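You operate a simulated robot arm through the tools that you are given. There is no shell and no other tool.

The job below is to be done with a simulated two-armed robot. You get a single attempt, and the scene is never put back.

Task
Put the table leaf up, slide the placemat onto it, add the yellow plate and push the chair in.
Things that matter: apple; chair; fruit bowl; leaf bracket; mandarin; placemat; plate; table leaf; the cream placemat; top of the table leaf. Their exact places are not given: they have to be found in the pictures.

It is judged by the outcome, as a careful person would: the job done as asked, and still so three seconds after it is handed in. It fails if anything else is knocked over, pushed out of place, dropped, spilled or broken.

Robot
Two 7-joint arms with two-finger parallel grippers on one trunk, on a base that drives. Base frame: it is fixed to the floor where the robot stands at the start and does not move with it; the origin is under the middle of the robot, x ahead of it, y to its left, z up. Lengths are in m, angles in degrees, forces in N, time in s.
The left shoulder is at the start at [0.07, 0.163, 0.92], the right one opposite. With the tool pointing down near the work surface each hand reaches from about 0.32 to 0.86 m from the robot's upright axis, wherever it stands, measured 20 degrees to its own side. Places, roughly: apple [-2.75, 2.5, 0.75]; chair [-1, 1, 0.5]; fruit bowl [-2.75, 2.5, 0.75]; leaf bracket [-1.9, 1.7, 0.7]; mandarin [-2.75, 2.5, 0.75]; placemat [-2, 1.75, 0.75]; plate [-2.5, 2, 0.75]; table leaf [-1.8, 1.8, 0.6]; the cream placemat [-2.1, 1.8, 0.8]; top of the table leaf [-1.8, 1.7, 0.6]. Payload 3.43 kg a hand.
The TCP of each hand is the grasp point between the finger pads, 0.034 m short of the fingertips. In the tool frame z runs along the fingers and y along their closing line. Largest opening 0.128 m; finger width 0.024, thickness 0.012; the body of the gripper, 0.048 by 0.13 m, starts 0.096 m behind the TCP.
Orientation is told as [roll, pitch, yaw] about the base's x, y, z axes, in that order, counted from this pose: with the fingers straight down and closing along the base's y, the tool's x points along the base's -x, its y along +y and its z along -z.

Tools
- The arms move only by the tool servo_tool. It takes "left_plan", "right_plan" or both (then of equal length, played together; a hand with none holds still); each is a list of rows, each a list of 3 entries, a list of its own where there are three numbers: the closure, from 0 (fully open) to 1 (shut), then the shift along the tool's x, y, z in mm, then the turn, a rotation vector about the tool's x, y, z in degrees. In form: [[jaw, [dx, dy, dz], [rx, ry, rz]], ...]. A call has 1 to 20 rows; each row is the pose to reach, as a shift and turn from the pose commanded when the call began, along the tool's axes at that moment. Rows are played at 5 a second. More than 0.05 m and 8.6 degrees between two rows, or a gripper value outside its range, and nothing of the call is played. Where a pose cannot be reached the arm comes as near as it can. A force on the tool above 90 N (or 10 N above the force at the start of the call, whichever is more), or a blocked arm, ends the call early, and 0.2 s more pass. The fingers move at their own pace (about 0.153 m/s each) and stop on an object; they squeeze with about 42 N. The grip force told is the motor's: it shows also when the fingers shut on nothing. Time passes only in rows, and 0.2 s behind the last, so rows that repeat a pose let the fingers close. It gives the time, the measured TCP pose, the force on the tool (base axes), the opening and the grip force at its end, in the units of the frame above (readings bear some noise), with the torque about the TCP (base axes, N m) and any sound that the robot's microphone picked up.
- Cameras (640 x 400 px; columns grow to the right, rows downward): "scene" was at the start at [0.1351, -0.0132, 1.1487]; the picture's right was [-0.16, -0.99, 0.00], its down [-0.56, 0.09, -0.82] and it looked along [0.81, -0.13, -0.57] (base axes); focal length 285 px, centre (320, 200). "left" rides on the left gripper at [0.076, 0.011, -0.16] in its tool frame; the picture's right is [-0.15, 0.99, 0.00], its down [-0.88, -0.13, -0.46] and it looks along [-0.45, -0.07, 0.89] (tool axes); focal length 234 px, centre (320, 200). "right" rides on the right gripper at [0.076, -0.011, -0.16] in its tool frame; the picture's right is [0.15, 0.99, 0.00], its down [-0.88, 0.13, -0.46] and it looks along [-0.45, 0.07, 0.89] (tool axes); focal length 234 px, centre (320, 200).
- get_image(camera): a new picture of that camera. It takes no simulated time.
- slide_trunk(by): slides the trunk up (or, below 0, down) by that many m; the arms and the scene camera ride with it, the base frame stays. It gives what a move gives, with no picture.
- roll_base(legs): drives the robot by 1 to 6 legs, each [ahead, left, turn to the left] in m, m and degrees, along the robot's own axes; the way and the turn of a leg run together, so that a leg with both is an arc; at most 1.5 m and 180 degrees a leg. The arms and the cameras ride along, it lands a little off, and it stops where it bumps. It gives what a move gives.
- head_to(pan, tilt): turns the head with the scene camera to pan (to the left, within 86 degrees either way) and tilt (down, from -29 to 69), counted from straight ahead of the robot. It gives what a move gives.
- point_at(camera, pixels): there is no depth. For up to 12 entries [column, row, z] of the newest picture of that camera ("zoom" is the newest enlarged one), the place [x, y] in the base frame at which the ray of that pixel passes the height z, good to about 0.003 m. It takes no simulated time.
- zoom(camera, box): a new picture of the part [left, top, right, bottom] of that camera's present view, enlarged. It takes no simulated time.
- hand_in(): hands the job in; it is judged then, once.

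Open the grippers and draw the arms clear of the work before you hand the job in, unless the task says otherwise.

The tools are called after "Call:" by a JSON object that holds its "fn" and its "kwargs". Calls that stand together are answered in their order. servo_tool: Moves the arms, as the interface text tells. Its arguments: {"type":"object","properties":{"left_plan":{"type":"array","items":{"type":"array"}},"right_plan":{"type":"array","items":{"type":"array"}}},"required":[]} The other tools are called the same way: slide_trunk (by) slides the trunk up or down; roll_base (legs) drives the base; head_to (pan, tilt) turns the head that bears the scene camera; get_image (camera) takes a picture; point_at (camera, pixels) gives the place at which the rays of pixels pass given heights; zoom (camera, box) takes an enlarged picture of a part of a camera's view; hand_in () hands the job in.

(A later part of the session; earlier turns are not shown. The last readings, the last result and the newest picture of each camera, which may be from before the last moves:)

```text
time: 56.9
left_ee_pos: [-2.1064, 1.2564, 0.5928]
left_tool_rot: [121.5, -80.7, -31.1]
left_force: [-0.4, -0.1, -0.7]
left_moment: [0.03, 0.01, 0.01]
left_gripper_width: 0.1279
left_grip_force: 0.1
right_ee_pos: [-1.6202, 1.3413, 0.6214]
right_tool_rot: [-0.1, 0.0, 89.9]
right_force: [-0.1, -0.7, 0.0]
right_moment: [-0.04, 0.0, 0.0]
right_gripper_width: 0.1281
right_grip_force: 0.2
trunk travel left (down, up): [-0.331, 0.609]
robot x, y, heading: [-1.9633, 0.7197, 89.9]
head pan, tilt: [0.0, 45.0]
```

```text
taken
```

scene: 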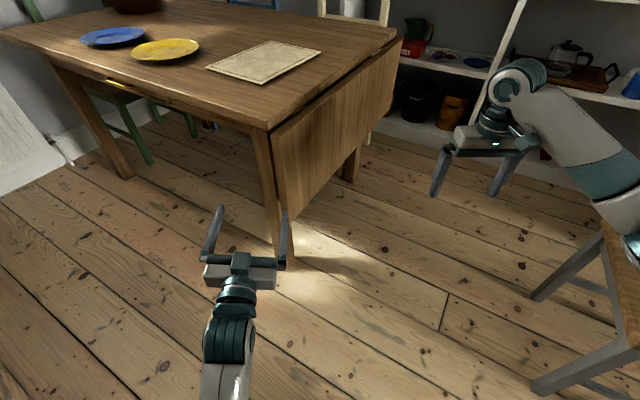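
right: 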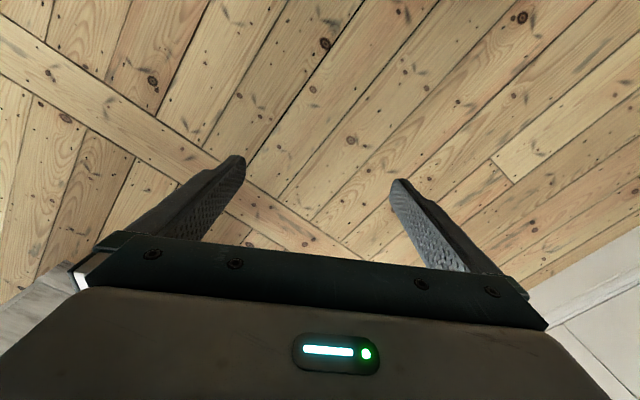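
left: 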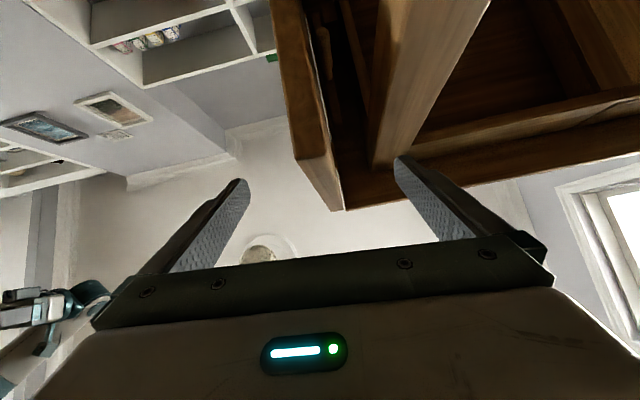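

The base is now at the diagonal stance (heading 89.9°), left hand at (-2.106,1.256,0.593) just before the leaf's edge. I enlarge the leaf corner to measure it precisely.

Call:
{"fn": "zoom", "kwargs": {"camera": "scene", "box": [180, 90, 420, 260]}}

Call:
{"fn": "zoom", "kwargs": {"camera": "left", "box": [160, 0, 480, 200]}}

```text
2.35 times, centred on (300, 175) of scene
```

zoom: 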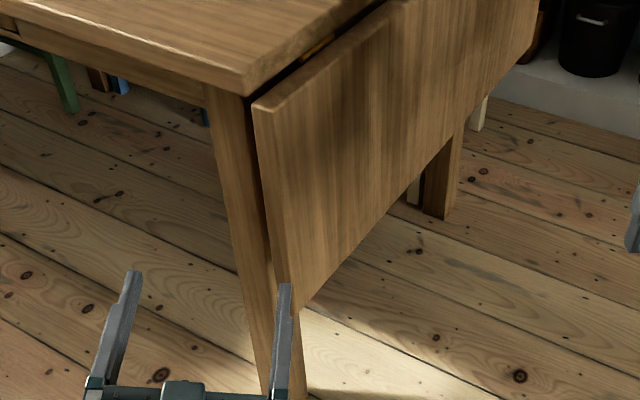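

```text
2.00 times, centred on (320, 100) of left
```

zoom: 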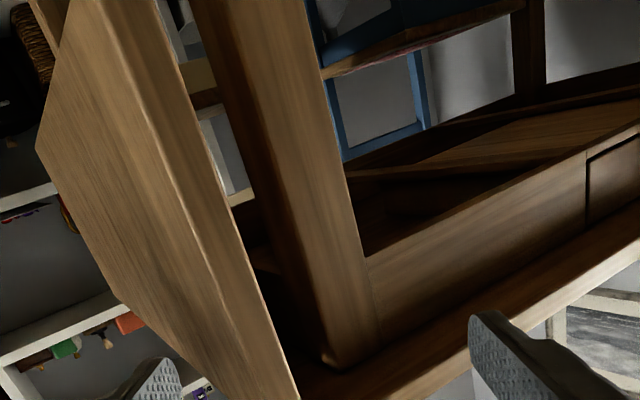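

I convert those zoom corners to scene pixels: table corner (269,126), leaf top corner (273,137), leaf bottom corner (282,222), and measure.

Call:
{"fn": "point_at", "kwargs": {"camera": "scene", "pixels": [[269, 126, 0.75], [273, 137, 0.72], [273, 137, 0.73], [282, 222, 0.42], [282, 222, 0.43], [282, 222, 0.44], [294, 218, 0.43], [395, 30, 0.75]]}}

Call:
{"fn": "point_at", "kwargs": {"camera": "left", "pixels": [[186, 10, 0.5], [178, 10, 0.5], [204, 0, 0.43]]}}

```text
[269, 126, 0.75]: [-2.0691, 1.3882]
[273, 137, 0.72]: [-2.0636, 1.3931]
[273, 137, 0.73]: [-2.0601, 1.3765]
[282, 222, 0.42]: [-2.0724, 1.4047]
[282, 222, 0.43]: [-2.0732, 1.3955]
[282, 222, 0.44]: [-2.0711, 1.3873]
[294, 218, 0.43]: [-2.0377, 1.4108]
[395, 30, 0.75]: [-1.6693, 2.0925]
```

```text
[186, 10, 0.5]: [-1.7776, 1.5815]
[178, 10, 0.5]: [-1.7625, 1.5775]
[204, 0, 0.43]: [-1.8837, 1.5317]
```

Leaf outer face is at F≈2.48 with its left edge at V≈0.155. I yaw and level the left hand to point along the table edge and move it to a pre-grip pose beside the leaf's lower-left corner, jaws partly closed.

Call:
{"fn": "servo_tool", "kwargs": {"left_plan": [[0.2, [26, -2, 5], [6.1, 0.5, -1.8]], [0.4, [51, -4, 15], [12.3, 1.0, -3.6]], [0.4, [77, -6, 28], [18.4, 1.6, -5.4]], [0.4, [103, -8, 42], [24.6, 2.1, -7.2]], [0.4, [128, -9.5, 55], [30.7, 2.6, -9.05]], [0.4, [128, -9.5, 55], [30.7, 2.6, -9.05]]]}}

Call:
{"fn": "zoom", "kwargs": {"camera": "scene", "box": [180, 90, 420, 260]}}

Call:
{"fn": "get_image", "kwargs": {"camera": "left"}}

```text
time: 58.3
left_ee_pos: [-2.1145, 1.3215, 0.4705]
left_tool_rot: [-129.9, -90.0, -170.4]
left_force: [0.1, 0.3, 1.0]
left_moment: [0.03, 0.0, 0.03]
left_gripper_width: 0.0768
left_grip_force: 0.0
right_ee_pos: [-1.619, 1.3412, 0.6213]
right_tool_rot: [-0.1, 0.0, 89.8]
right_force: [0.1, -0.3, -0.4]
right_moment: [0.01, -0.01, -0.02]
right_gripper_width: 0.1277
right_grip_force: 0.1
trunk travel left (down, up): [-0.331, 0.609]
robot x, y, heading: [-1.9607, 0.7198, 89.8]
head pan, tilt: [0.0, 45.0]
```

```text
2.35 times, centred on (300, 175) of scene
```

zoom: 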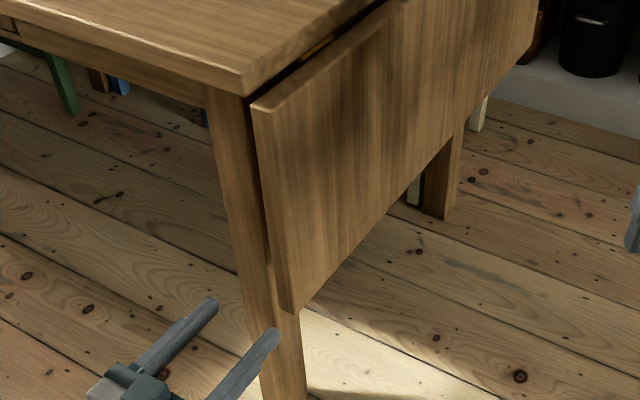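

```text
taken
```

left: 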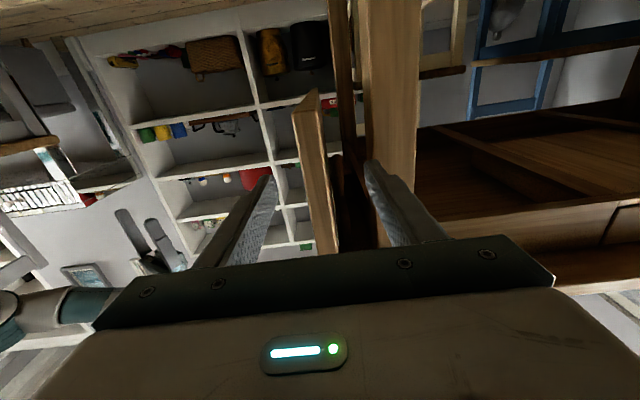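

The leaf (col 305-335) sits centred between the left fingertips (268 and 372). I move forward 95 mm along the edge to straddle it.

Call:
{"fn": "servo_tool", "kwargs": {"left_plan": [[0.4, [0, 0, 35], [0, 0, 0]], [0.4, [0, 0, 70], [0, 0, 0]], [0.4, [0, 0, 95], [0, 0, 0]]]}}

Call:
{"fn": "get_image", "kwargs": {"camera": "left"}}

Call:
{"fn": "zoom", "kwargs": {"camera": "scene", "box": [180, 90, 420, 260]}}

```text
time: 59.1
left_ee_pos: [-2.0676, 1.4027, 0.471]
left_tool_rot: [42.6, -90.0, 17.0]
left_force: [0.2, 0.3, 0.4]
left_moment: [0.04, -0.01, 0.02]
left_gripper_width: 0.0766
left_grip_force: 0.0
right_ee_pos: [-1.6185, 1.3407, 0.6223]
right_tool_rot: [-0.1, 0.0, 89.9]
right_force: [0.8, -0.1, 0.2]
right_moment: [-0.02, 0.01, 0.02]
right_gripper_width: 0.1279
right_grip_force: 0.0
trunk travel left (down, up): [-0.331, 0.609]
robot x, y, heading: [-1.9576, 0.7199, 89.9]
head pan, tilt: [0.0, 45.0]
```

```text
taken
```

left: 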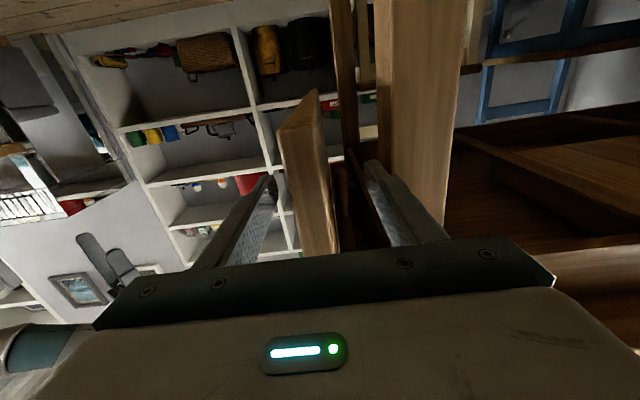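

```text
2.35 times, centred on (300, 175) of scene
```

zoom: 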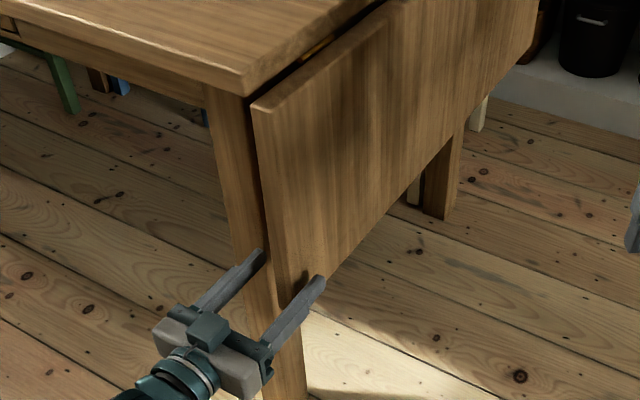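

The fingers straddle the leaf's lower-left corner (right finger overlapping at zoom (310,290)). I close the left gripper.

Call:
{"fn": "servo_tool", "kwargs": {"left_plan": [[0.7, [0, 0, 0], [0, 0, 0]], [1, [0, 0, 0], [0, 0, 0]], [1, [0, 0, 0], [0, 0, 0]], [1, [0, 0, 0], [0, 0, 0]]]}}

Call:
{"fn": "zoom", "kwargs": {"camera": "scene", "box": [180, 90, 420, 260]}}

```text
time: 60.1
left_ee_pos: [-2.0587, 1.3984, 0.4716]
left_tool_rot: [33.0, -89.9, 25.9]
left_force: [39.2, -39.5, -0.3]
left_moment: [1.01, 0.23, 0.58]
left_gripper_width: 0.0278
left_grip_force: 45.3
right_ee_pos: [-1.6166, 1.3374, 0.6216]
right_tool_rot: [0.1, -0.1, 89.9]
right_force: [-0.5, -0.3, -0.1]
right_moment: [0.01, 0.02, 0.0]
right_gripper_width: 0.1282
right_grip_force: 0.1
trunk travel left (down, up): [-0.331, 0.609]
robot x, y, heading: [-1.9563, 0.7205, 89.5]
head pan, tilt: [0.0, 45.0]
```

```text
2.35 times, centred on (300, 175) of scene
```

zoom: 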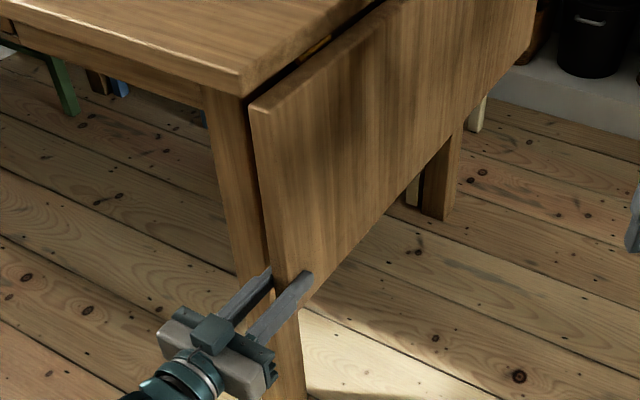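

The leaf (28 mm thick) is gripped; the ~54 N side force means it sits 10 mm towards me from the hand's centre. I shift the hand 10 mm to relieve that, then check the force.

Call:
{"fn": "servo_tool", "kwargs": {"left_plan": [[1, [0, -5, 0], [0, 0, 0]], [1, [0, -10, 0], [0, 0, 0]], [1, [0, -10, 0], [0, 0, 0]]]}}

```text
time: 60.9
left_ee_pos: [-2.0602, 1.3985, 0.4704]
left_tool_rot: [50.9, -89.9, 8.7]
left_force: [13.9, -14.7, 1.5]
left_moment: [-0.74, -0.36, -2.15]
left_gripper_width: 0.0277
left_grip_force: 44.5
right_ee_pos: [-1.6198, 1.3411, 0.6221]
right_tool_rot: [0.0, -0.1, 89.8]
right_force: [0.1, 0.2, -0.1]
right_moment: [-0.02, -0.02, -0.03]
right_gripper_width: 0.1285
right_grip_force: 0.0
trunk travel left (down, up): [-0.331, 0.609]
robot x, y, heading: [-1.9607, 0.7199, 89.7]
head pan, tilt: [0.0, 45.0]
```

Side force has dropped to ~19 N. I begin swinging the leaf up about the hinge (estimated at F 2.4985, z 0.722), first 16 degrees, watching the force.

Call:
{"fn": "servo_tool", "kwargs": {"left_plan": [[1, [-1, -17, 0], [0, 0, -4]], [1, [-4.4, -33.4, 0], [0, 0, -8]], [1, [-8, -50.5, 0], [0, 0, -12]], [1, [-13.6, -67.3, 0], [0, 0, -16]]]}}

Call:
{"fn": "get_image", "kwargs": {"camera": "scene"}}

```text
time: 61.9
left_ee_pos: [-2.0021, 1.3642, 0.4851]
left_tool_rot: [-90.2, -74.1, 149.8]
left_force: [-9.1, -8.4, -1.9]
left_moment: [0.88, 0.47, -1.4]
left_gripper_width: 0.0278
left_grip_force: 44.3
right_ee_pos: [-1.6198, 1.3411, 0.6224]
right_tool_rot: [-0.1, 0.1, 89.9]
right_force: [0.0, -0.8, -0.5]
right_moment: [0.02, 0.0, 0.03]
right_gripper_width: 0.1279
right_grip_force: 0.1
trunk travel left (down, up): [-0.331, 0.609]
robot x, y, heading: [-1.9606, 0.7166, 89.9]
head pan, tilt: [0.0, 45.0]
```

```text
taken
```

scene: 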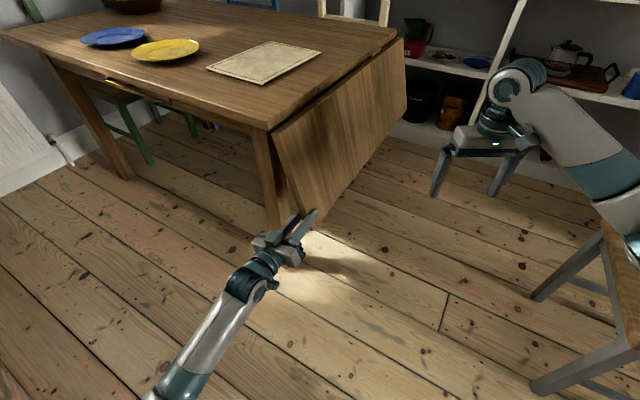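

The leaf swings freely (now 16°, low force). I continue the arc to about 53°.

Call:
{"fn": "servo_tool", "kwargs": {"left_plan": [[1, [-2.5, -24.1, 0], [0, 0, -5.5]], [1, [-7.3, -47.7, 0], [0, 0, -11]], [1, [-14.3, -70.8, 0], [0, 0, -16.5]], [1, [-23.6, -93.2, 0], [0, 0, -22]], [1, [-34.9, -114.5, 0], [0, 0, -27.5]], [1, [-48.2, -134.7, 0], [0, 0, -33]], [1, [-59.1, -148.6, 0], [0, 0, -37]]]}}

Call:
{"fn": "get_image", "kwargs": {"camera": "scene"}}

```text
time: 63.5
left_ee_pos: [-1.9039, 1.3046, 0.568]
left_tool_rot: [-88.0, -40.0, 148.2]
left_force: [10.5, 37.9, -6.4]
left_moment: [1.87, 0.26, -0.46]
left_gripper_width: 0.0289
left_grip_force: 44.7
right_ee_pos: [-1.6163, 1.3429, 0.6196]
right_tool_rot: [0.0, 0.0, 89.8]
right_force: [-1.6, -0.5, -0.1]
right_moment: [-0.01, 0.0, 0.0]
right_gripper_width: 0.1279
right_grip_force: 0.0
trunk travel left (down, up): [-0.331, 0.609]
robot x, y, heading: [-1.9565, 0.7191, 89.9]
head pan, tilt: [0.0, 45.0]
```

```text
taken
```

scene: 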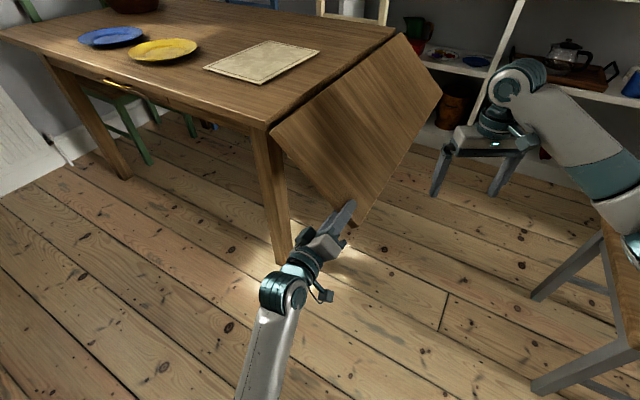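

The leaf is at ~50° but the hand lags a bit with 38 N along the edge. I hold still a moment to see whether it settles.

Call:
{"fn": "servo_tool", "kwargs": {"left_plan": [[1, [0, 0, 0], [0, 0, 0]], [1, [0, 0, 0], [0, 0, 0]], [1, [0, 0, 0], [0, 0, 0]]]}}

Call:
{"fn": "get_image", "kwargs": {"camera": "left"}}

```text
time: 64.3
left_ee_pos: [-1.9044, 1.3036, 0.566]
left_tool_rot: [-87.9, -39.9, 148.3]
left_force: [13.8, 41.9, -7.2]
left_moment: [1.46, 0.43, -0.86]
left_gripper_width: 0.0295
left_grip_force: 45.1
right_ee_pos: [-1.6173, 1.341, 0.6194]
right_tool_rot: [0.1, 0.2, 90.0]
right_force: [0.8, 0.4, 0.4]
right_moment: [0.0, 0.0, 0.01]
right_gripper_width: 0.1282
right_grip_force: 0.0
trunk travel left (down, up): [-0.331, 0.609]
robot x, y, heading: [-1.9595, 0.7157, 89.8]
head pan, tilt: [0.0, 45.0]
```

```text
taken
```

left: 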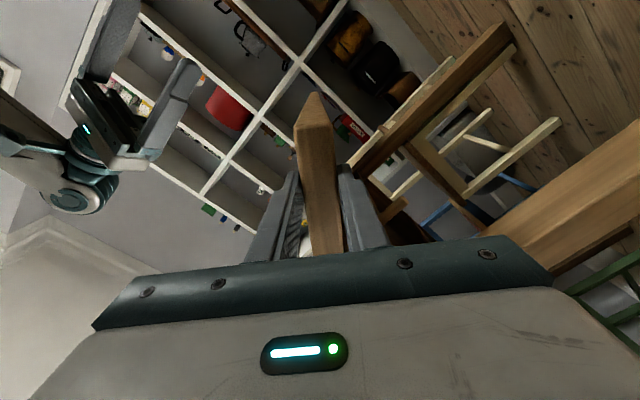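

The hinge estimate fits (radial error ~1 mm), but the true hinge axis seems slightly turned from my hand axis, giving a pull along +V. I shift the hand 5 mm along its z to relieve it and advance a few degrees.

Call:
{"fn": "servo_tool", "kwargs": {"left_plan": [[1, [0, 0, 3], [0, 0, 0]], [1, [0, 0, 6], [0, 0, 0]], [1, [-2.5, -24.1, 7], [0, 0, -5.5]], [1, [-2.5, -24.1, 7], [0, 0, -5.5]]]}}

```text
time: 65.3
left_ee_pos: [-1.911, 1.3023, 0.5602]
left_tool_rot: [-84.8, -38.2, 146.3]
left_force: [3.2, 15.7, -9.5]
left_moment: [1.58, 0.55, -0.15]
left_gripper_width: 0.031
left_grip_force: 44.6
right_ee_pos: [-1.6186, 1.3429, 0.6184]
right_tool_rot: [-0.1, 0.1, 90.0]
right_force: [-0.2, 0.5, 0.7]
right_moment: [0.0, -0.02, -0.01]
right_gripper_width: 0.1279
right_grip_force: 0.1
trunk travel left (down, up): [-0.331, 0.609]
robot x, y, heading: [-1.9586, 0.7219, 89.6]
head pan, tilt: [0.0, 45.0]
stopped in row 4 (left hand): the arm was blocked; the commanded pose is now the measured one
```

The arm reports being blocked somewhere. I look at the left arm with the head camera to find what it touches.

Call:
{"fn": "head_to", "kwargs": {"pan": 15, "tilt": 66}}

Call:
{"fn": "get_image", "kwargs": {"camera": "scene"}}

```text
time: 66.1
left_ee_pos: [-1.9096, 1.3014, 0.5606]
left_tool_rot: [-84.9, -38.1, 146.3]
left_force: [5.4, 23.1, -10.1]
left_moment: [0.85, 0.52, -0.8]
left_gripper_width: 0.0312
left_grip_force: 44.9
right_ee_pos: [-1.6182, 1.3426, 0.6203]
right_tool_rot: [-0.1, 0.1, 89.9]
right_force: [1.4, -1.2, -0.1]
right_moment: [0.02, 0.03, 0.0]
right_gripper_width: 0.1277
right_grip_force: 0.0
trunk travel left (down, up): [-0.331, 0.609]
robot x, y, heading: [-1.9586, 0.7255, 90.0]
head pan, tilt: [15.0, 66.0]
```

```text
taken
```

scene: 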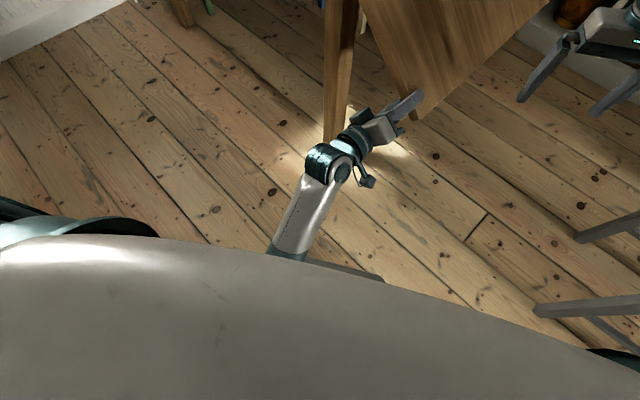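

The left forearm emerges from under the torso, so its elbow is cramped against my own body. With the leaf held at ~48°, I pitch the right hand level and low in front of the leaf, to view the bracket from below and then take over the lifting from underneath.

Call:
{"fn": "servo_tool", "kwargs": {"right_plan": [[0, [6, 0, 14], [0, -8.2, 0]], [0, [12, 0, 28], [0, -16.4, 0]], [0, [18, 0, 42], [0, -24.6, 0]], [0, [24, 0, 56], [0, -32.8, 0]], [0, [30, 0, 70], [0, -41, 0]], [0, [36, 0, 84], [0, -49.2, 0]], [0, [42, 0, 98], [0, -57.4, 0]], [0, [48, 0, 112], [0, -65.6, 0]], [0, [54, 0, 126], [0, -73.8, 0]], [0, [60, 0, 140], [0, -82, 0]], [0, [66, 0, 150], [0, -90, 0]]]}}

Call:
{"fn": "get_image", "kwargs": {"camera": "right"}}

Call:
{"fn": "get_image", "kwargs": {"camera": "scene"}}

```text
time: 68.5
left_ee_pos: [-1.9104, 1.3013, 0.5612]
left_tool_rot: [-84.8, -38.0, 146.4]
left_force: [6.3, 26.4, -9.0]
left_moment: [1.37, 0.42, -0.83]
left_gripper_width: 0.031
left_grip_force: 44.7
right_ee_pos: [-1.6173, 1.2745, 0.4705]
right_tool_rot: [-57.9, -89.8, 147.8]
right_force: [0.4, -0.4, -0.7]
right_moment: [-0.01, -0.03, -0.02]
right_gripper_width: 0.1282
right_grip_force: 0.1
trunk travel left (down, up): [-0.331, 0.609]
robot x, y, heading: [-1.9607, 0.7203, 89.9]
head pan, tilt: [15.0, 66.0]
```

```text
taken
```

right: 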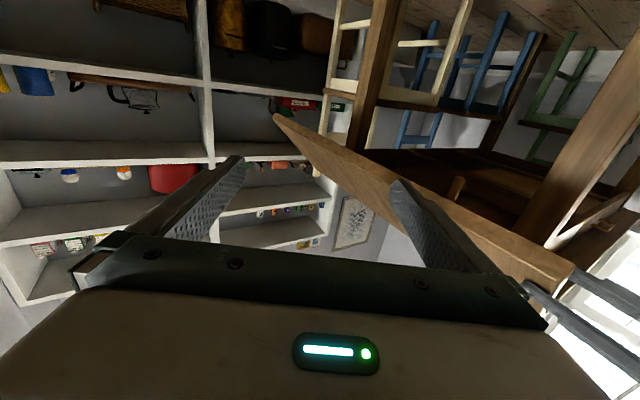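

```text
taken
```

scene: 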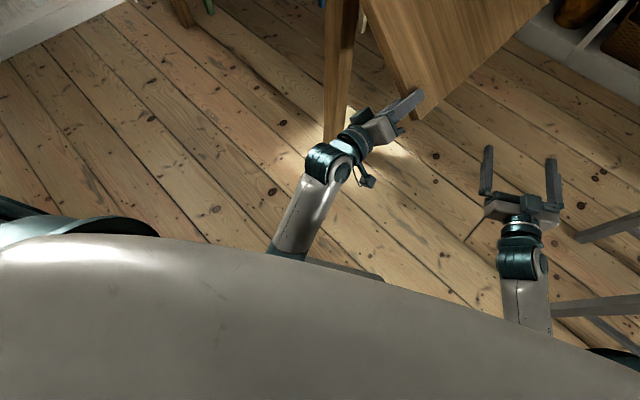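

The right camera (upside down) shows the raised leaf's free edge and, behind it, the peg at (456,188). I enlarge it.

Call:
{"fn": "zoom", "kwargs": {"camera": "right", "box": [380, 120, 580, 245]}}

```text
3.20 times, centred on (480, 182) of right
```

zoom: 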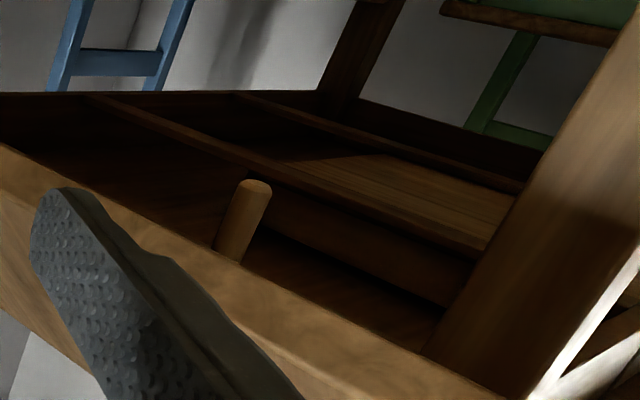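

The peg stands behind the leaf. I close the right fingers, yaw the hand toward the table and bring it underneath the leaf's free edge (edge at about F 2.28, z 0.52), keeping it low.

Call:
{"fn": "servo_tool", "kwargs": {"right_plan": [[0.5, [15, 0, 0], [0, 0, 0]], [1, [20, 18, 35], [-4.3, 0, 0]], [1, [20, 36, 70], [-8.6, 0, 0]], [1, [20, 54, 106], [-12.9, 0, 0]], [1, [20, 73, 141], [-17.2, 0, 0]], [1, [20, 91, 177], [-21.5, 0, 0]], [1, [20, 109, 212], [-25.8, 0, 0]], [1, [20, 127.6, 247], [-30, 0, 0]]]}}

Call:
{"fn": "get_image", "kwargs": {"camera": "right"}}

Call:
{"fn": "head_to", "kwargs": {"pan": 0, "tilt": 55}}

Call:
{"fn": "get_image", "kwargs": {"camera": "scene"}}

```text
time: 70.3
left_ee_pos: [-1.9104, 1.3013, 0.5608]
left_tool_rot: [-84.9, -38.1, 146.3]
left_force: [3.9, 25.5, -7.8]
left_moment: [0.75, 0.76, -1.28]
left_gripper_width: 0.0312
left_grip_force: 44.8
right_ee_pos: [-1.7454, 1.5222, 0.4496]
right_tool_rot: [13.0, -89.9, 106.6]
right_force: [0.2, 0.6, -0.7]
right_moment: [0.0, 0.02, -0.03]
right_gripper_width: 0.0
right_grip_force: 32.8
trunk travel left (down, up): [-0.331, 0.609]
robot x, y, heading: [-1.9613, 0.7176, 89.8]
head pan, tilt: [15.0, 66.0]
```

```text
taken
```

right: 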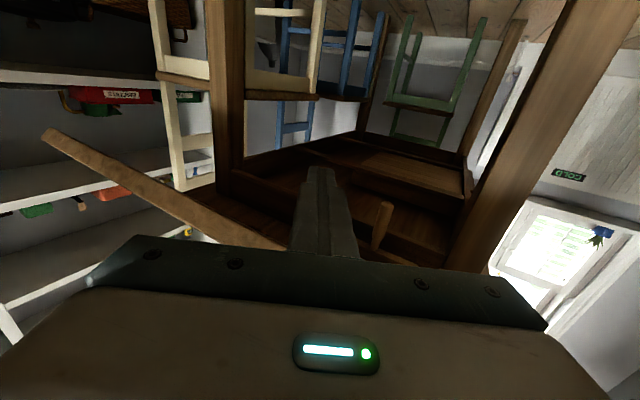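

```text
time: 71.1
left_ee_pos: [-1.9113, 1.3002, 0.5607]
left_tool_rot: [-84.9, -38.1, 146.3]
left_force: [5.5, 21.4, -10.5]
left_moment: [1.18, 0.56, -0.69]
left_gripper_width: 0.031
left_grip_force: 44.8
right_ee_pos: [-1.7448, 1.5223, 0.45]
right_tool_rot: [18.0, -89.8, 101.7]
right_force: [0.7, 0.5, -0.1]
right_moment: [-0.01, 0.01, 0.02]
right_gripper_width: 0.0
right_grip_force: 32.5
trunk travel left (down, up): [-0.331, 0.609]
robot x, y, heading: [-1.963, 0.7201, 89.6]
head pan, tilt: [0.0, 55.0]
```

```text
taken
```

scene: 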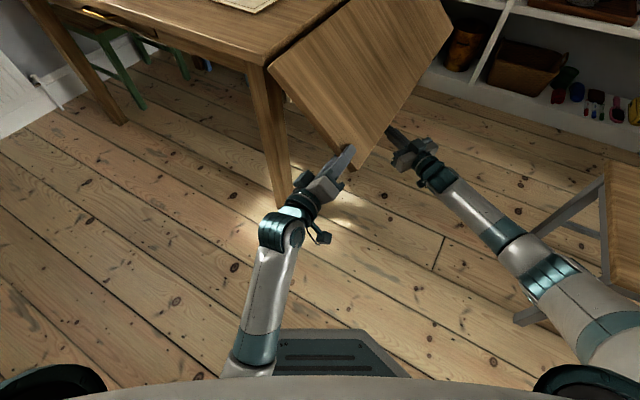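

Right fingertips are under the leaf edge at z 0.45. I raise them 55 mm to make contact from below.

Call:
{"fn": "servo_tool", "kwargs": {"right_plan": [[1, [-20, 0, 0], [0, 0, 0]], [1, [-40, 0, 0], [0, 0, 0]], [1, [-50, 0, 0], [0, 0, 0]], [1, [-58, 0, 0], [0, 0, 0]], [1, [-58, 0, 0], [0, 0, 0]]]}}

```text
time: 72.3
left_ee_pos: [-1.9084, 1.2997, 0.5621]
left_tool_rot: [-85.0, -38.0, 146.3]
left_force: [4.9, 6.7, -1.9]
left_moment: [0.74, 0.3, -0.93]
left_gripper_width: 0.0311
left_grip_force: 44.9
right_ee_pos: [-1.7442, 1.5228, 0.5054]
right_tool_rot: [10.8, -89.6, 109.0]
right_force: [1.7, 0.6, -13.9]
right_moment: [-0.05, -0.01, -0.12]
right_gripper_width: 0.0
right_grip_force: 32.8
trunk travel left (down, up): [-0.331, 0.609]
robot x, y, heading: [-1.9591, 0.7195, 89.9]
head pan, tilt: [0.0, 55.0]
```

Contact is made (14 N downward on the right hand). I open the left gripper and try to withdraw it along the edge.

Call:
{"fn": "servo_tool", "kwargs": {"left_plan": [[0.7, [0, 0, 0], [0, 0, 0]], [0.5, [0, 0, 0], [0, 0, 0]], [0.3, [0, 0, 0], [0, 0, 0]], [0.3, [0, 0, -15], [0, 0, 0]], [0.3, [0, 0, -30], [0, 0, 0]], [0.3, [0, 0, -45], [0, 0, 0]], [0.3, [0, 0, -60], [0, 0, 0]]]}}

Call:
{"fn": "get_image", "kwargs": {"camera": "scene"}}

```text
time: 73.9
left_ee_pos: [-1.9396, 1.2489, 0.5656]
left_tool_rot: [-85.0, -37.9, 146.4]
left_force: [0.1, -0.4, 0.1]
left_moment: [0.0, -0.02, 0.01]
left_gripper_width: 0.0896
left_grip_force: 0.0
right_ee_pos: [-1.7445, 1.5225, 0.5056]
right_tool_rot: [20.6, -89.5, 99.3]
right_force: [6.7, -9.2, -28.0]
right_moment: [0.11, -0.02, -0.21]
right_gripper_width: 0.0
right_grip_force: 33.2
trunk travel left (down, up): [-0.331, 0.609]
robot x, y, heading: [-1.9571, 0.7165, 89.8]
head pan, tilt: [0.0, 55.0]
```

```text
taken
```

scene: 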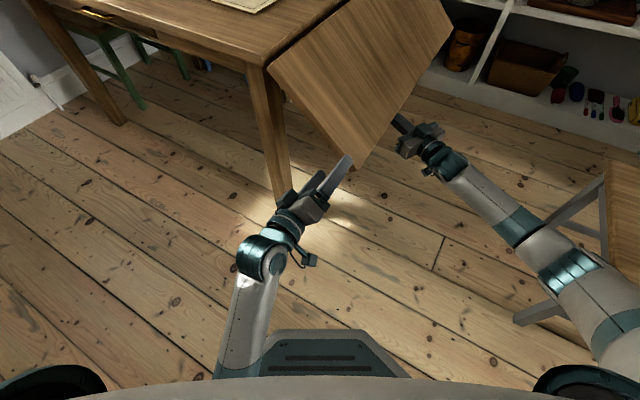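

The left hand is free and the leaf rests on the right fingers (28 N). I raise the right hand gradually, following the leaf edge outward a little.

Call:
{"fn": "servo_tool", "kwargs": {"right_plan": [[1, [-15, 0, 0], [0, 0, 0]], [1, [-30, 0, 0], [0, 0, 0]], [1, [-45, -2, -3], [0, 0, 0]], [1, [-60, -4, -6], [0, 0, 0]], [1, [-75, -6, -9], [0, 0, 0]], [1, [-90, -7, -12], [0, 0, 0]], [1, [-105, -8, -14], [0, 0, 0]]]}}

Call:
{"fn": "get_image", "kwargs": {"camera": "scene"}}

```text
time: 74.7
left_ee_pos: [-1.9371, 1.2488, 0.5671]
left_tool_rot: [-84.9, -38.0, 146.2]
left_force: [-0.3, 0.0, -0.2]
left_moment: [-0.04, -0.01, -0.04]
left_gripper_width: 0.0896
left_grip_force: 0.1
right_ee_pos: [-1.7332, 1.5155, 0.5208]
right_tool_rot: [4.6, -87.2, 114.3]
right_force: [3.6, 4.5, -18.4]
right_moment: [-0.04, 0.02, -0.22]
right_gripper_width: 0.0
right_grip_force: 33.3
trunk travel left (down, up): [-0.331, 0.609]
robot x, y, heading: [-1.9605, 0.7171, 89.6]
head pan, tilt: [0.0, 55.0]
stopped in row 3 (right hand): the force on the tool passed its limit at 94 N (the readings are from after the stop); the commanded pose is now the measured one
```

```text
taken
```

scene: 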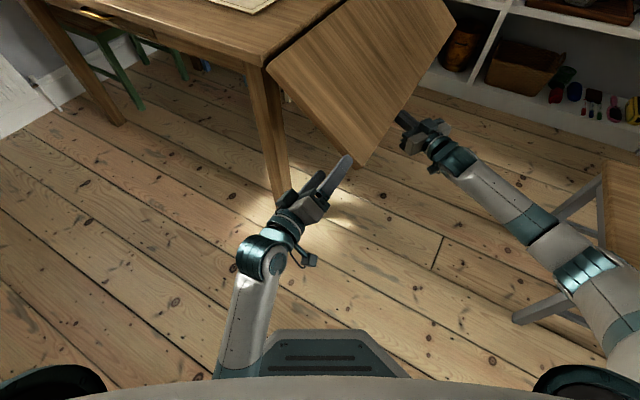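

The edge jammed by friction when lifted straight up, so the hand must follow the edge's arc. I raise along the arc in steps to ~65° first.

Call:
{"fn": "servo_tool", "kwargs": {"right_plan": [[1, [-9, -3.6, -6.6], [0, -0.5, 0]], [1, [-18.3, -7.3, -13.3], [0, -1, 0]], [1, [-29, -11, -20], [0, -1.5, 0]], [1, [-39.6, -14.4, -26.3], [0, -2, 0]], [1, [-51, -17.6, -32.2], [0, -2.5, 0]], [1, [-62, -20.6, -37.8], [0, -2.8, 0]]]}}

Call:
{"fn": "get_image", "kwargs": {"camera": "scene"}}

```text
time: 76.1
left_ee_pos: [-1.9368, 1.2479, 0.5655]
left_tool_rot: [-84.9, -38.0, 146.2]
left_force: [-0.4, 1.0, -0.3]
left_moment: [-0.02, -0.02, 0.02]
left_gripper_width: 0.0895
left_grip_force: 0.0
right_ee_pos: [-1.6989, 1.4943, 0.5895]
right_tool_rot: [154.6, -89.3, -35.5]
right_force: [9.1, -3.9, -20.4]
right_moment: [-0.03, 0.11, -0.1]
right_gripper_width: 0.0
right_grip_force: 33.0
trunk travel left (down, up): [-0.331, 0.609]
robot x, y, heading: [-1.9621, 0.7181, 89.6]
head pan, tilt: [0.0, 55.0]
```

```text
taken
```

scene: 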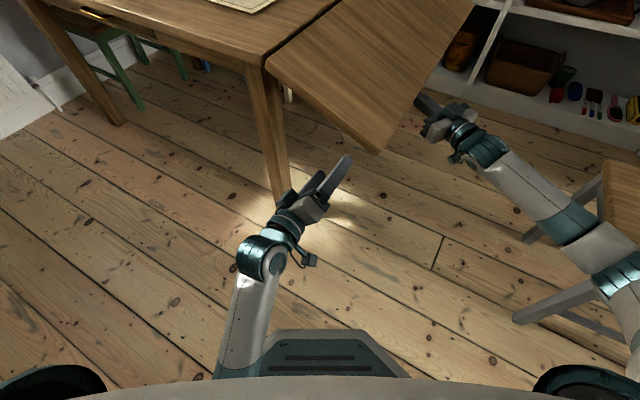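

The leaf follows well, now ~66° with 20 N on the hand. I continue along the arc up to about 89°.

Call:
{"fn": "servo_tool", "kwargs": {"right_plan": [[1, [-10, -2, -3.5], [0, 0, 0]], [1, [-19.2, -4, -6.7], [0, 0, 0]], [1, [-29, -5.6, -9.5], [0, 0, 0]], [1, [-38.9, -7.2, -12.2], [0, 0, 0]], [1, [-49, -8.5, -14.4], [0, 0, 0]], [1, [-59.1, -9.8, -16.5], [0, 0, 0]], [1, [-69.3, -10.7, -18], [0, 0, 0]], [1, [-79.5, -11.6, -19.6], [0, 0, 0]], [1, [-90, -12.2, -20.6], [0, 0, 0]], [1, [-100.1, -12.8, -21.5], [0, 0, 0]], [1, [-110, -13.1, -22.1], [0, 0, 0]]]}}

Call:
{"fn": "get_image", "kwargs": {"camera": "scene"}}

```text
time: 78.5
left_ee_pos: [-1.9383, 1.2475, 0.5667]
left_tool_rot: [-85.0, -37.9, 146.1]
left_force: [-0.3, 0.6, -0.3]
left_moment: [0.0, -0.01, 0.01]
left_gripper_width: 0.0894
left_grip_force: 0.0
right_ee_pos: [-1.6777, 1.4808, 0.6989]
right_tool_rot: [157.4, -89.4, -38.4]
right_force: [-7.3, 4.7, -15.7]
right_moment: [-0.1, -0.09, 0.02]
right_gripper_width: 0.0
right_grip_force: 32.8
trunk travel left (down, up): [-0.331, 0.609]
robot x, y, heading: [-1.9562, 0.7187, 89.8]
head pan, tilt: [0.0, 55.0]
```

```text
taken
```

scene: 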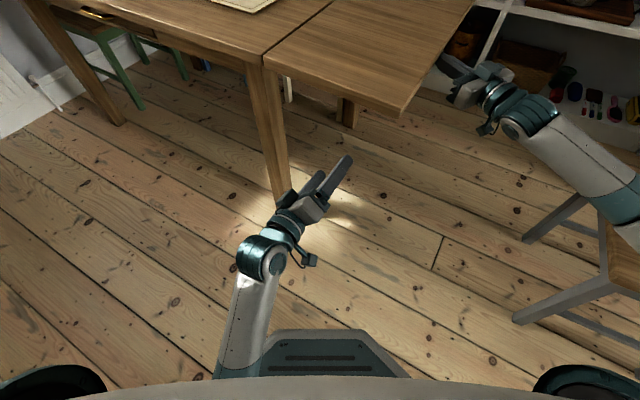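

The leaf is almost level, held by the right fingertips. Now I look at the bracket with both wrist cameras.

Call:
{"fn": "get_image", "kwargs": {"camera": "right"}}

Call:
{"fn": "get_image", "kwargs": {"camera": "left"}}

```text
taken
```

right: 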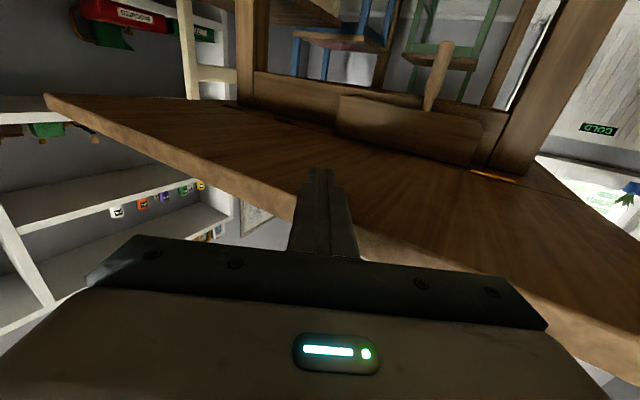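

```text
taken
```

left: 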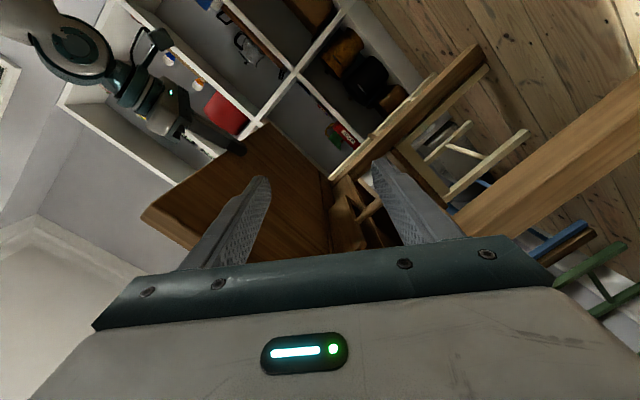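

Now the bracket is clearly visible in the right camera at (410,120) with its peg at (438,75). I enlarge it.

Call:
{"fn": "zoom", "kwargs": {"camera": "right", "box": [300, 20, 560, 200]}}

Call:
{"fn": "zoom", "kwargs": {"camera": "left", "box": [300, 140, 420, 260]}}

```text
2.22 times, centred on (430, 110) of right
```

zoom: 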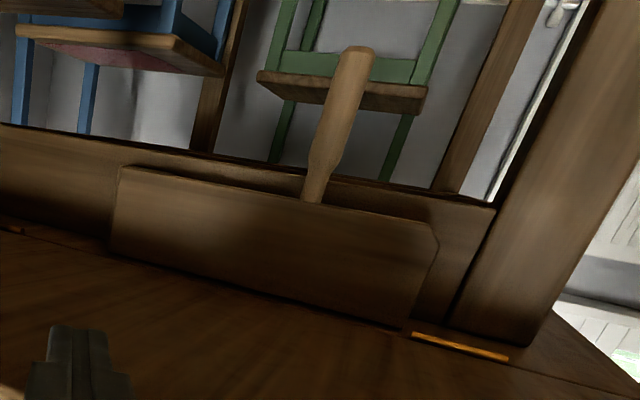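

```text
3.33 times, centred on (360, 200) of left
```

zoom: 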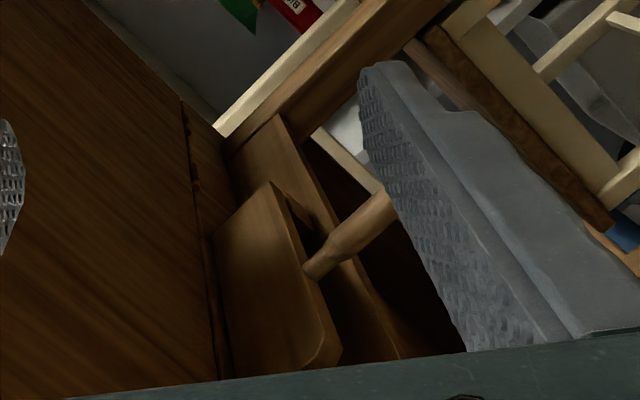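

The bracket is an upright board under the top with a peg handle; its free (chamfered) end is toward table-left (image right) and its hinge toward table-right. I measure its ends and peg.

Call:
{"fn": "point_at", "kwargs": {"camera": "right", "pixels": [[336.4, 132.5, 0.722], [477, 167.6, 0.722], [445.7, 43, 0.55], [445.7, 43, 0.56], [427, 110, 0.65], [427, 110, 0.66], [341, 95.6, 0.64], [341, 95.6, 0.65], [466, 118, 0.65], [482, 130, 0.66], [510, 178, 0.722], [515, 178, 0.722]]}}

```text
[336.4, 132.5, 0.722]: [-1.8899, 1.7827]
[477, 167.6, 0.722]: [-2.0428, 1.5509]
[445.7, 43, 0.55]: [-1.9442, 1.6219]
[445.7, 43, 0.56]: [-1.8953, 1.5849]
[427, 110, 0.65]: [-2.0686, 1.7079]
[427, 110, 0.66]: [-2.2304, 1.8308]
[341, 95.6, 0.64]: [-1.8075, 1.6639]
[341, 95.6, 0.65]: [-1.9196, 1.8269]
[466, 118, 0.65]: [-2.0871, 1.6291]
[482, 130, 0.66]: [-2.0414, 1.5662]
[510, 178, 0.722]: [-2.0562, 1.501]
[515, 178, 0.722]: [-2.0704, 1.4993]
```

The bracket board spans V 0.30-0.58 at F≈2.52 with hinge at its right end; the peg is at about (2.51, 0.413), z 0.55-0.64. I first lift the leaf slightly past level so the bracket can swing under it.

Call:
{"fn": "servo_tool", "kwargs": {"right_plan": [[1, [-6, 0, 0], [0, 0, 0]], [1, [-12, 3, 5], [0, 0, 0]], [1, [-18, 6, 10], [0, 0, 0]], [1, [-18, 6, 10], [0, 0, 0]]]}}

```text
time: 79.5
left_ee_pos: [-1.9378, 1.2488, 0.5664]
left_tool_rot: [-84.9, -38.0, 146.1]
left_force: [-0.1, 0.4, 0.7]
left_moment: [0.0, -0.02, -0.01]
left_gripper_width: 0.0897
left_grip_force: 0.0
right_ee_pos: [-1.6849, 1.4866, 0.7167]
right_tool_rot: [154.3, -89.3, -35.4]
right_force: [10.0, -4.4, -18.8]
right_moment: [-0.49, -0.23, -0.13]
right_gripper_width: 0.0
right_grip_force: 33.1
trunk travel left (down, up): [-0.331, 0.609]
robot x, y, heading: [-1.9585, 0.7189, 89.6]
head pan, tilt: [0.0, 55.0]
```

The leaf moves freely still (19 N). I raise it 8 mm more for clearance and check it in the scene picture.

Call:
{"fn": "servo_tool", "kwargs": {"right_plan": [[1, [-4, 0, 0], [0, 0, 0]], [1, [-8, 0, 0], [0, 0, 0]], [1, [-8, 0, 0], [0, 0, 0]]]}}

Call:
{"fn": "get_image", "kwargs": {"camera": "scene"}}

Call:
{"fn": "get_image", "kwargs": {"camera": "right"}}

```text
time: 80.3
left_ee_pos: [-1.9372, 1.2479, 0.5656]
left_tool_rot: [-85.1, -38.0, 146.2]
left_force: [0.3, -0.9, -1.1]
left_moment: [-0.04, 0.0, -0.01]
left_gripper_width: 0.0895
left_grip_force: 0.1
right_ee_pos: [-1.6858, 1.4874, 0.7242]
right_tool_rot: [157.0, -89.4, -38.0]
right_force: [6.7, -0.4, -18.4]
right_moment: [-0.53, -0.24, -0.14]
right_gripper_width: 0.0
right_grip_force: 33.3
trunk travel left (down, up): [-0.331, 0.609]
robot x, y, heading: [-1.9576, 0.7172, 89.7]
head pan, tilt: [0.0, 55.0]
```

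```text
taken
```

scene: 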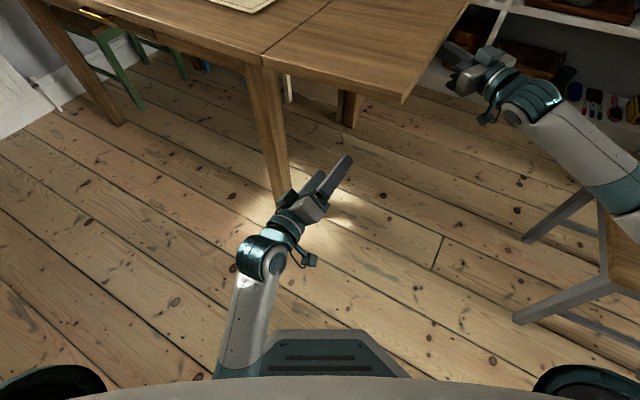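

```text
taken
```

right: 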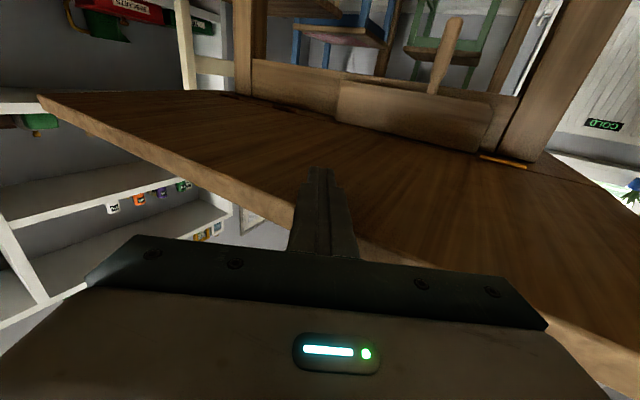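

The leaf is held just above level with 18 N. I now turn the left hand level again, pointing toward the peg, and bring it to a staging point under the leaf's left edge.

Call:
{"fn": "servo_tool", "kwargs": {"left_plan": [[0.3, [-5, 0, 8], [-3.5, -2.2, 5.4]], [0.3, [-10, 0, 15], [-6.9, -4.3, 10.9]], [0.3, [-15, 0.5, 23], [-10.4, -6.5, 16.3]], [0.3, [-20, 0.7, 31], [-13.8, -8.6, 21.8]], [0.3, [-25, 0.8, 38], [-17.3, -10.8, 27.2]], [0.3, [-30, 1, 46], [-20.8, -13, 32.7]], [0.3, [-35, 1.2, 54], [-24.2, -15.1, 38.1]], [0.3, [-40, 1.3, 61], [-27.7, -17.3, 43.5]], [0.3, [-45, 1.5, 69], [-31.1, -19.4, 49]]]}}

Call:
{"fn": "get_image", "kwargs": {"camera": "left"}}

Call:
{"fn": "get_image", "kwargs": {"camera": "scene"}}

```text
time: 81.4
left_ee_pos: [-1.9731, 1.2803, 0.5384]
left_tool_rot: [-65.3, -69.8, 142.3]
left_force: [0.2, 0.2, 0.1]
left_moment: [0.01, 0.0, -0.03]
left_gripper_width: 0.0896
left_grip_force: 0.1
right_ee_pos: [-1.6863, 1.4871, 0.7187]
right_tool_rot: [87.1, -89.6, 31.8]
right_force: [0.6, 0.7, -19.2]
right_moment: [-0.45, -0.3, 0.19]
right_gripper_width: 0.0002
right_grip_force: 32.6
trunk travel left (down, up): [-0.331, 0.609]
robot x, y, heading: [-1.9588, 0.7158, 89.5]
head pan, tilt: [0.0, 55.0]
stopped in row 5 (left hand): the arm was blocked; the commanded pose is now the measured one
```

```text
taken
```

left: 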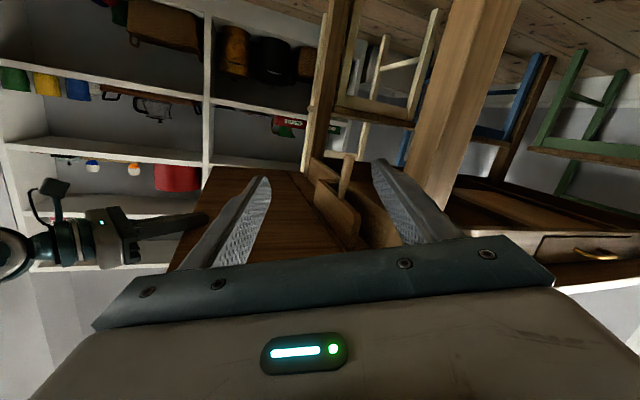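

```text
taken
```

scene: 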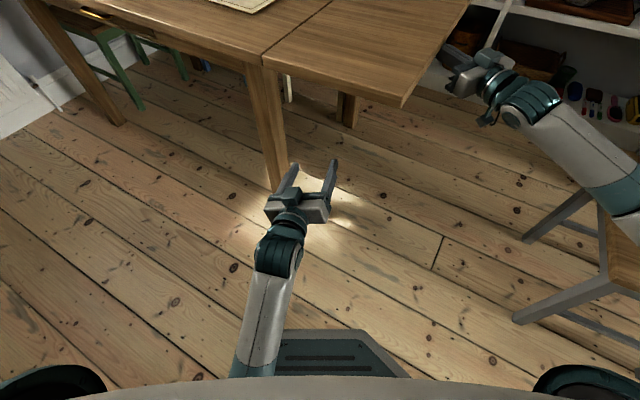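

The left arm is cramped again close to my body. I move it forward first (away from the body) and then finish levelling it.

Call:
{"fn": "servo_tool", "kwargs": {"left_plan": [[0.3, [-21, -5, 45], [0, 0, 0]], [0.3, [-42, -10, 89], [0, 0, 0]], [0.3, [-42, -10, 89], [-4.4, -2.8, 4.2]], [0.3, [-42, -10, 89], [-8.7, -5.6, 8.5]], [0.3, [-42, -10, 89], [-13, -8.4, 12.7]], [0.3, [-42, -10, 89], [-17.4, -11.2, 16.9]]]}}

Call:
{"fn": "get_image", "kwargs": {"camera": "left"}}

```text
time: 82.3
left_ee_pos: [-2.019, 1.3796, 0.5339]
left_tool_rot: [-13.1, -82.7, 97.5]
left_force: [-0.8, 0.4, -0.1]
left_moment: [-0.01, 0.04, -0.01]
left_gripper_width: 0.0897
left_grip_force: 0.1
right_ee_pos: [-1.6857, 1.4872, 0.7179]
right_tool_rot: [80.0, -89.7, 38.9]
right_force: [-0.4, 0.9, -17.1]
right_moment: [-0.23, -0.25, 0.16]
right_gripper_width: 0.0
right_grip_force: 33.3
trunk travel left (down, up): [-0.331, 0.609]
robot x, y, heading: [-1.9578, 0.7167, 89.6]
head pan, tilt: [0.0, 55.0]
stopped in row 4 (left hand): the arm was blocked; the commanded pose is now the measured one
```

```text
taken
```

left: 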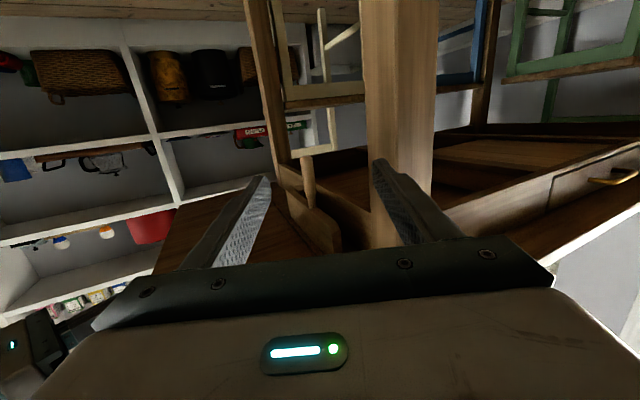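

The left hand is nearly level at (2.44, 0.17, 0.53) pointing 25° toward the table. I continue forward and up toward the peg, extending away from my body.

Call:
{"fn": "servo_tool", "kwargs": {"left_plan": [[0.2, [-15, -8, 37], [0, -1, 0]], [0.2, [-30, -16, 74], [0, -2, 0]], [0.2, [-44, -24, 110], [0, -3, 0]], [0.2, [-59, -32, 147], [0, -4, 0]], [0.2, [-73, -40, 184], [0, -5, 0]]]}}

Call:
{"fn": "get_image", "kwargs": {"camera": "left"}}

```text
time: 83.1
left_ee_pos: [-2.0332, 1.4725, 0.5199]
left_tool_rot: [41.6, -82.0, 43.9]
left_force: [21.2, -18.1, 7.3]
left_moment: [0.14, 0.25, 0.21]
left_gripper_width: 0.0901
left_grip_force: 0.2
right_ee_pos: [-1.6854, 1.4826, 0.7182]
right_tool_rot: [88.3, -89.5, 30.7]
right_force: [-3.5, -8.4, -15.9]
right_moment: [-0.42, -0.38, 0.27]
right_gripper_width: 0.0
right_grip_force: 32.9
trunk travel left (down, up): [-0.331, 0.609]
robot x, y, heading: [-1.9579, 0.7159, 89.5]
head pan, tilt: [0.0, 55.0]
stopped in row 4 (left hand): the force on the tool passed its limit at 133 N (the readings are from after the stop); the commanded pose is now the measured one
```

```text
taken
```

left: 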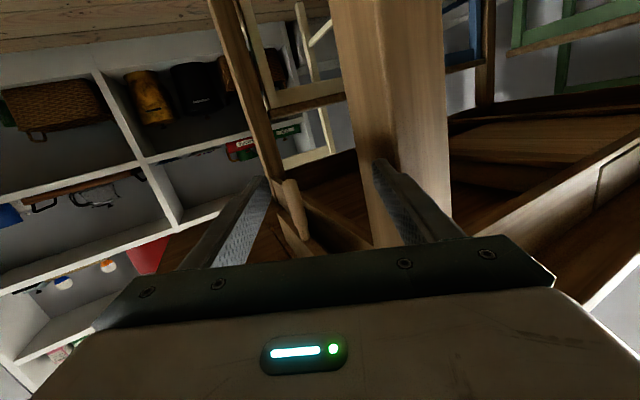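

The left finger touched the table leg because the arm deviates from its commanded path. I back the hand away from the leg and inspect the left arm's elbow.

Call:
{"fn": "servo_tool", "kwargs": {"left_plan": [[0.3, [0, -20, -20], [0, 0, 0]], [0.3, [0, -40, -40], [0, 0, 0]], [0.3, [0, -50, -60], [0, 0, 0]]]}}

Call:
{"fn": "head_to", "kwargs": {"pan": 10, "tilt": 69}}

Call:
{"fn": "get_image", "kwargs": {"camera": "scene"}}

```text
time: 84.1
left_ee_pos: [-2.0468, 1.4193, 0.5066]
left_tool_rot: [64.7, -75.9, 22.7]
left_force: [-0.4, 0.0, 0.1]
left_moment: [0.02, -0.01, 0.0]
left_gripper_width: 0.0895
left_grip_force: 0.1
right_ee_pos: [-1.6851, 1.4875, 0.7155]
right_tool_rot: [50.3, -89.4, 68.6]
right_force: [0.9, 0.1, -16.0]
right_moment: [0.27, -0.15, -0.04]
right_gripper_width: 0.0003
right_grip_force: 32.8
trunk travel left (down, up): [-0.331, 0.609]
robot x, y, heading: [-1.9578, 0.7174, 89.5]
head pan, tilt: [0.0, 55.0]
stopped in row 3 (left hand): the arm was blocked; the commanded pose is now the measured one
```

```text
time: 84.8
left_ee_pos: [-2.0478, 1.4195, 0.5081]
left_tool_rot: [64.6, -76.0, 22.7]
left_force: [0.2, -0.1, 0.7]
left_moment: [0.02, 0.0, -0.01]
left_gripper_width: 0.0896
left_grip_force: 0.1
right_ee_pos: [-1.6847, 1.4872, 0.7197]
right_tool_rot: [88.0, -89.5, 30.8]
right_force: [1.6, -0.6, -18.6]
right_moment: [-0.42, -0.29, -0.3]
right_gripper_width: 0.0001
right_grip_force: 32.8
trunk travel left (down, up): [-0.331, 0.609]
robot x, y, heading: [-1.9601, 0.7217, 89.6]
head pan, tilt: [10.0, 68.8]
```

```text
taken
```

scene: 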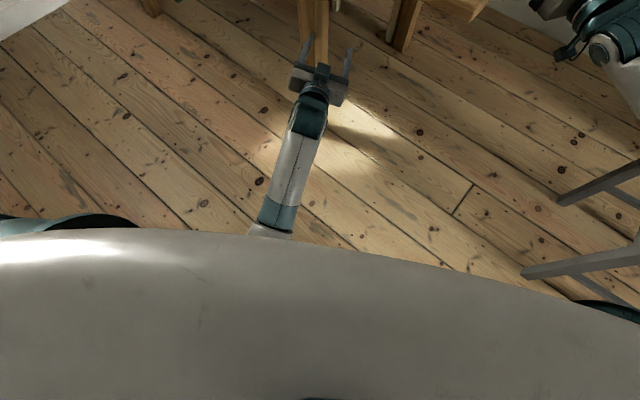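

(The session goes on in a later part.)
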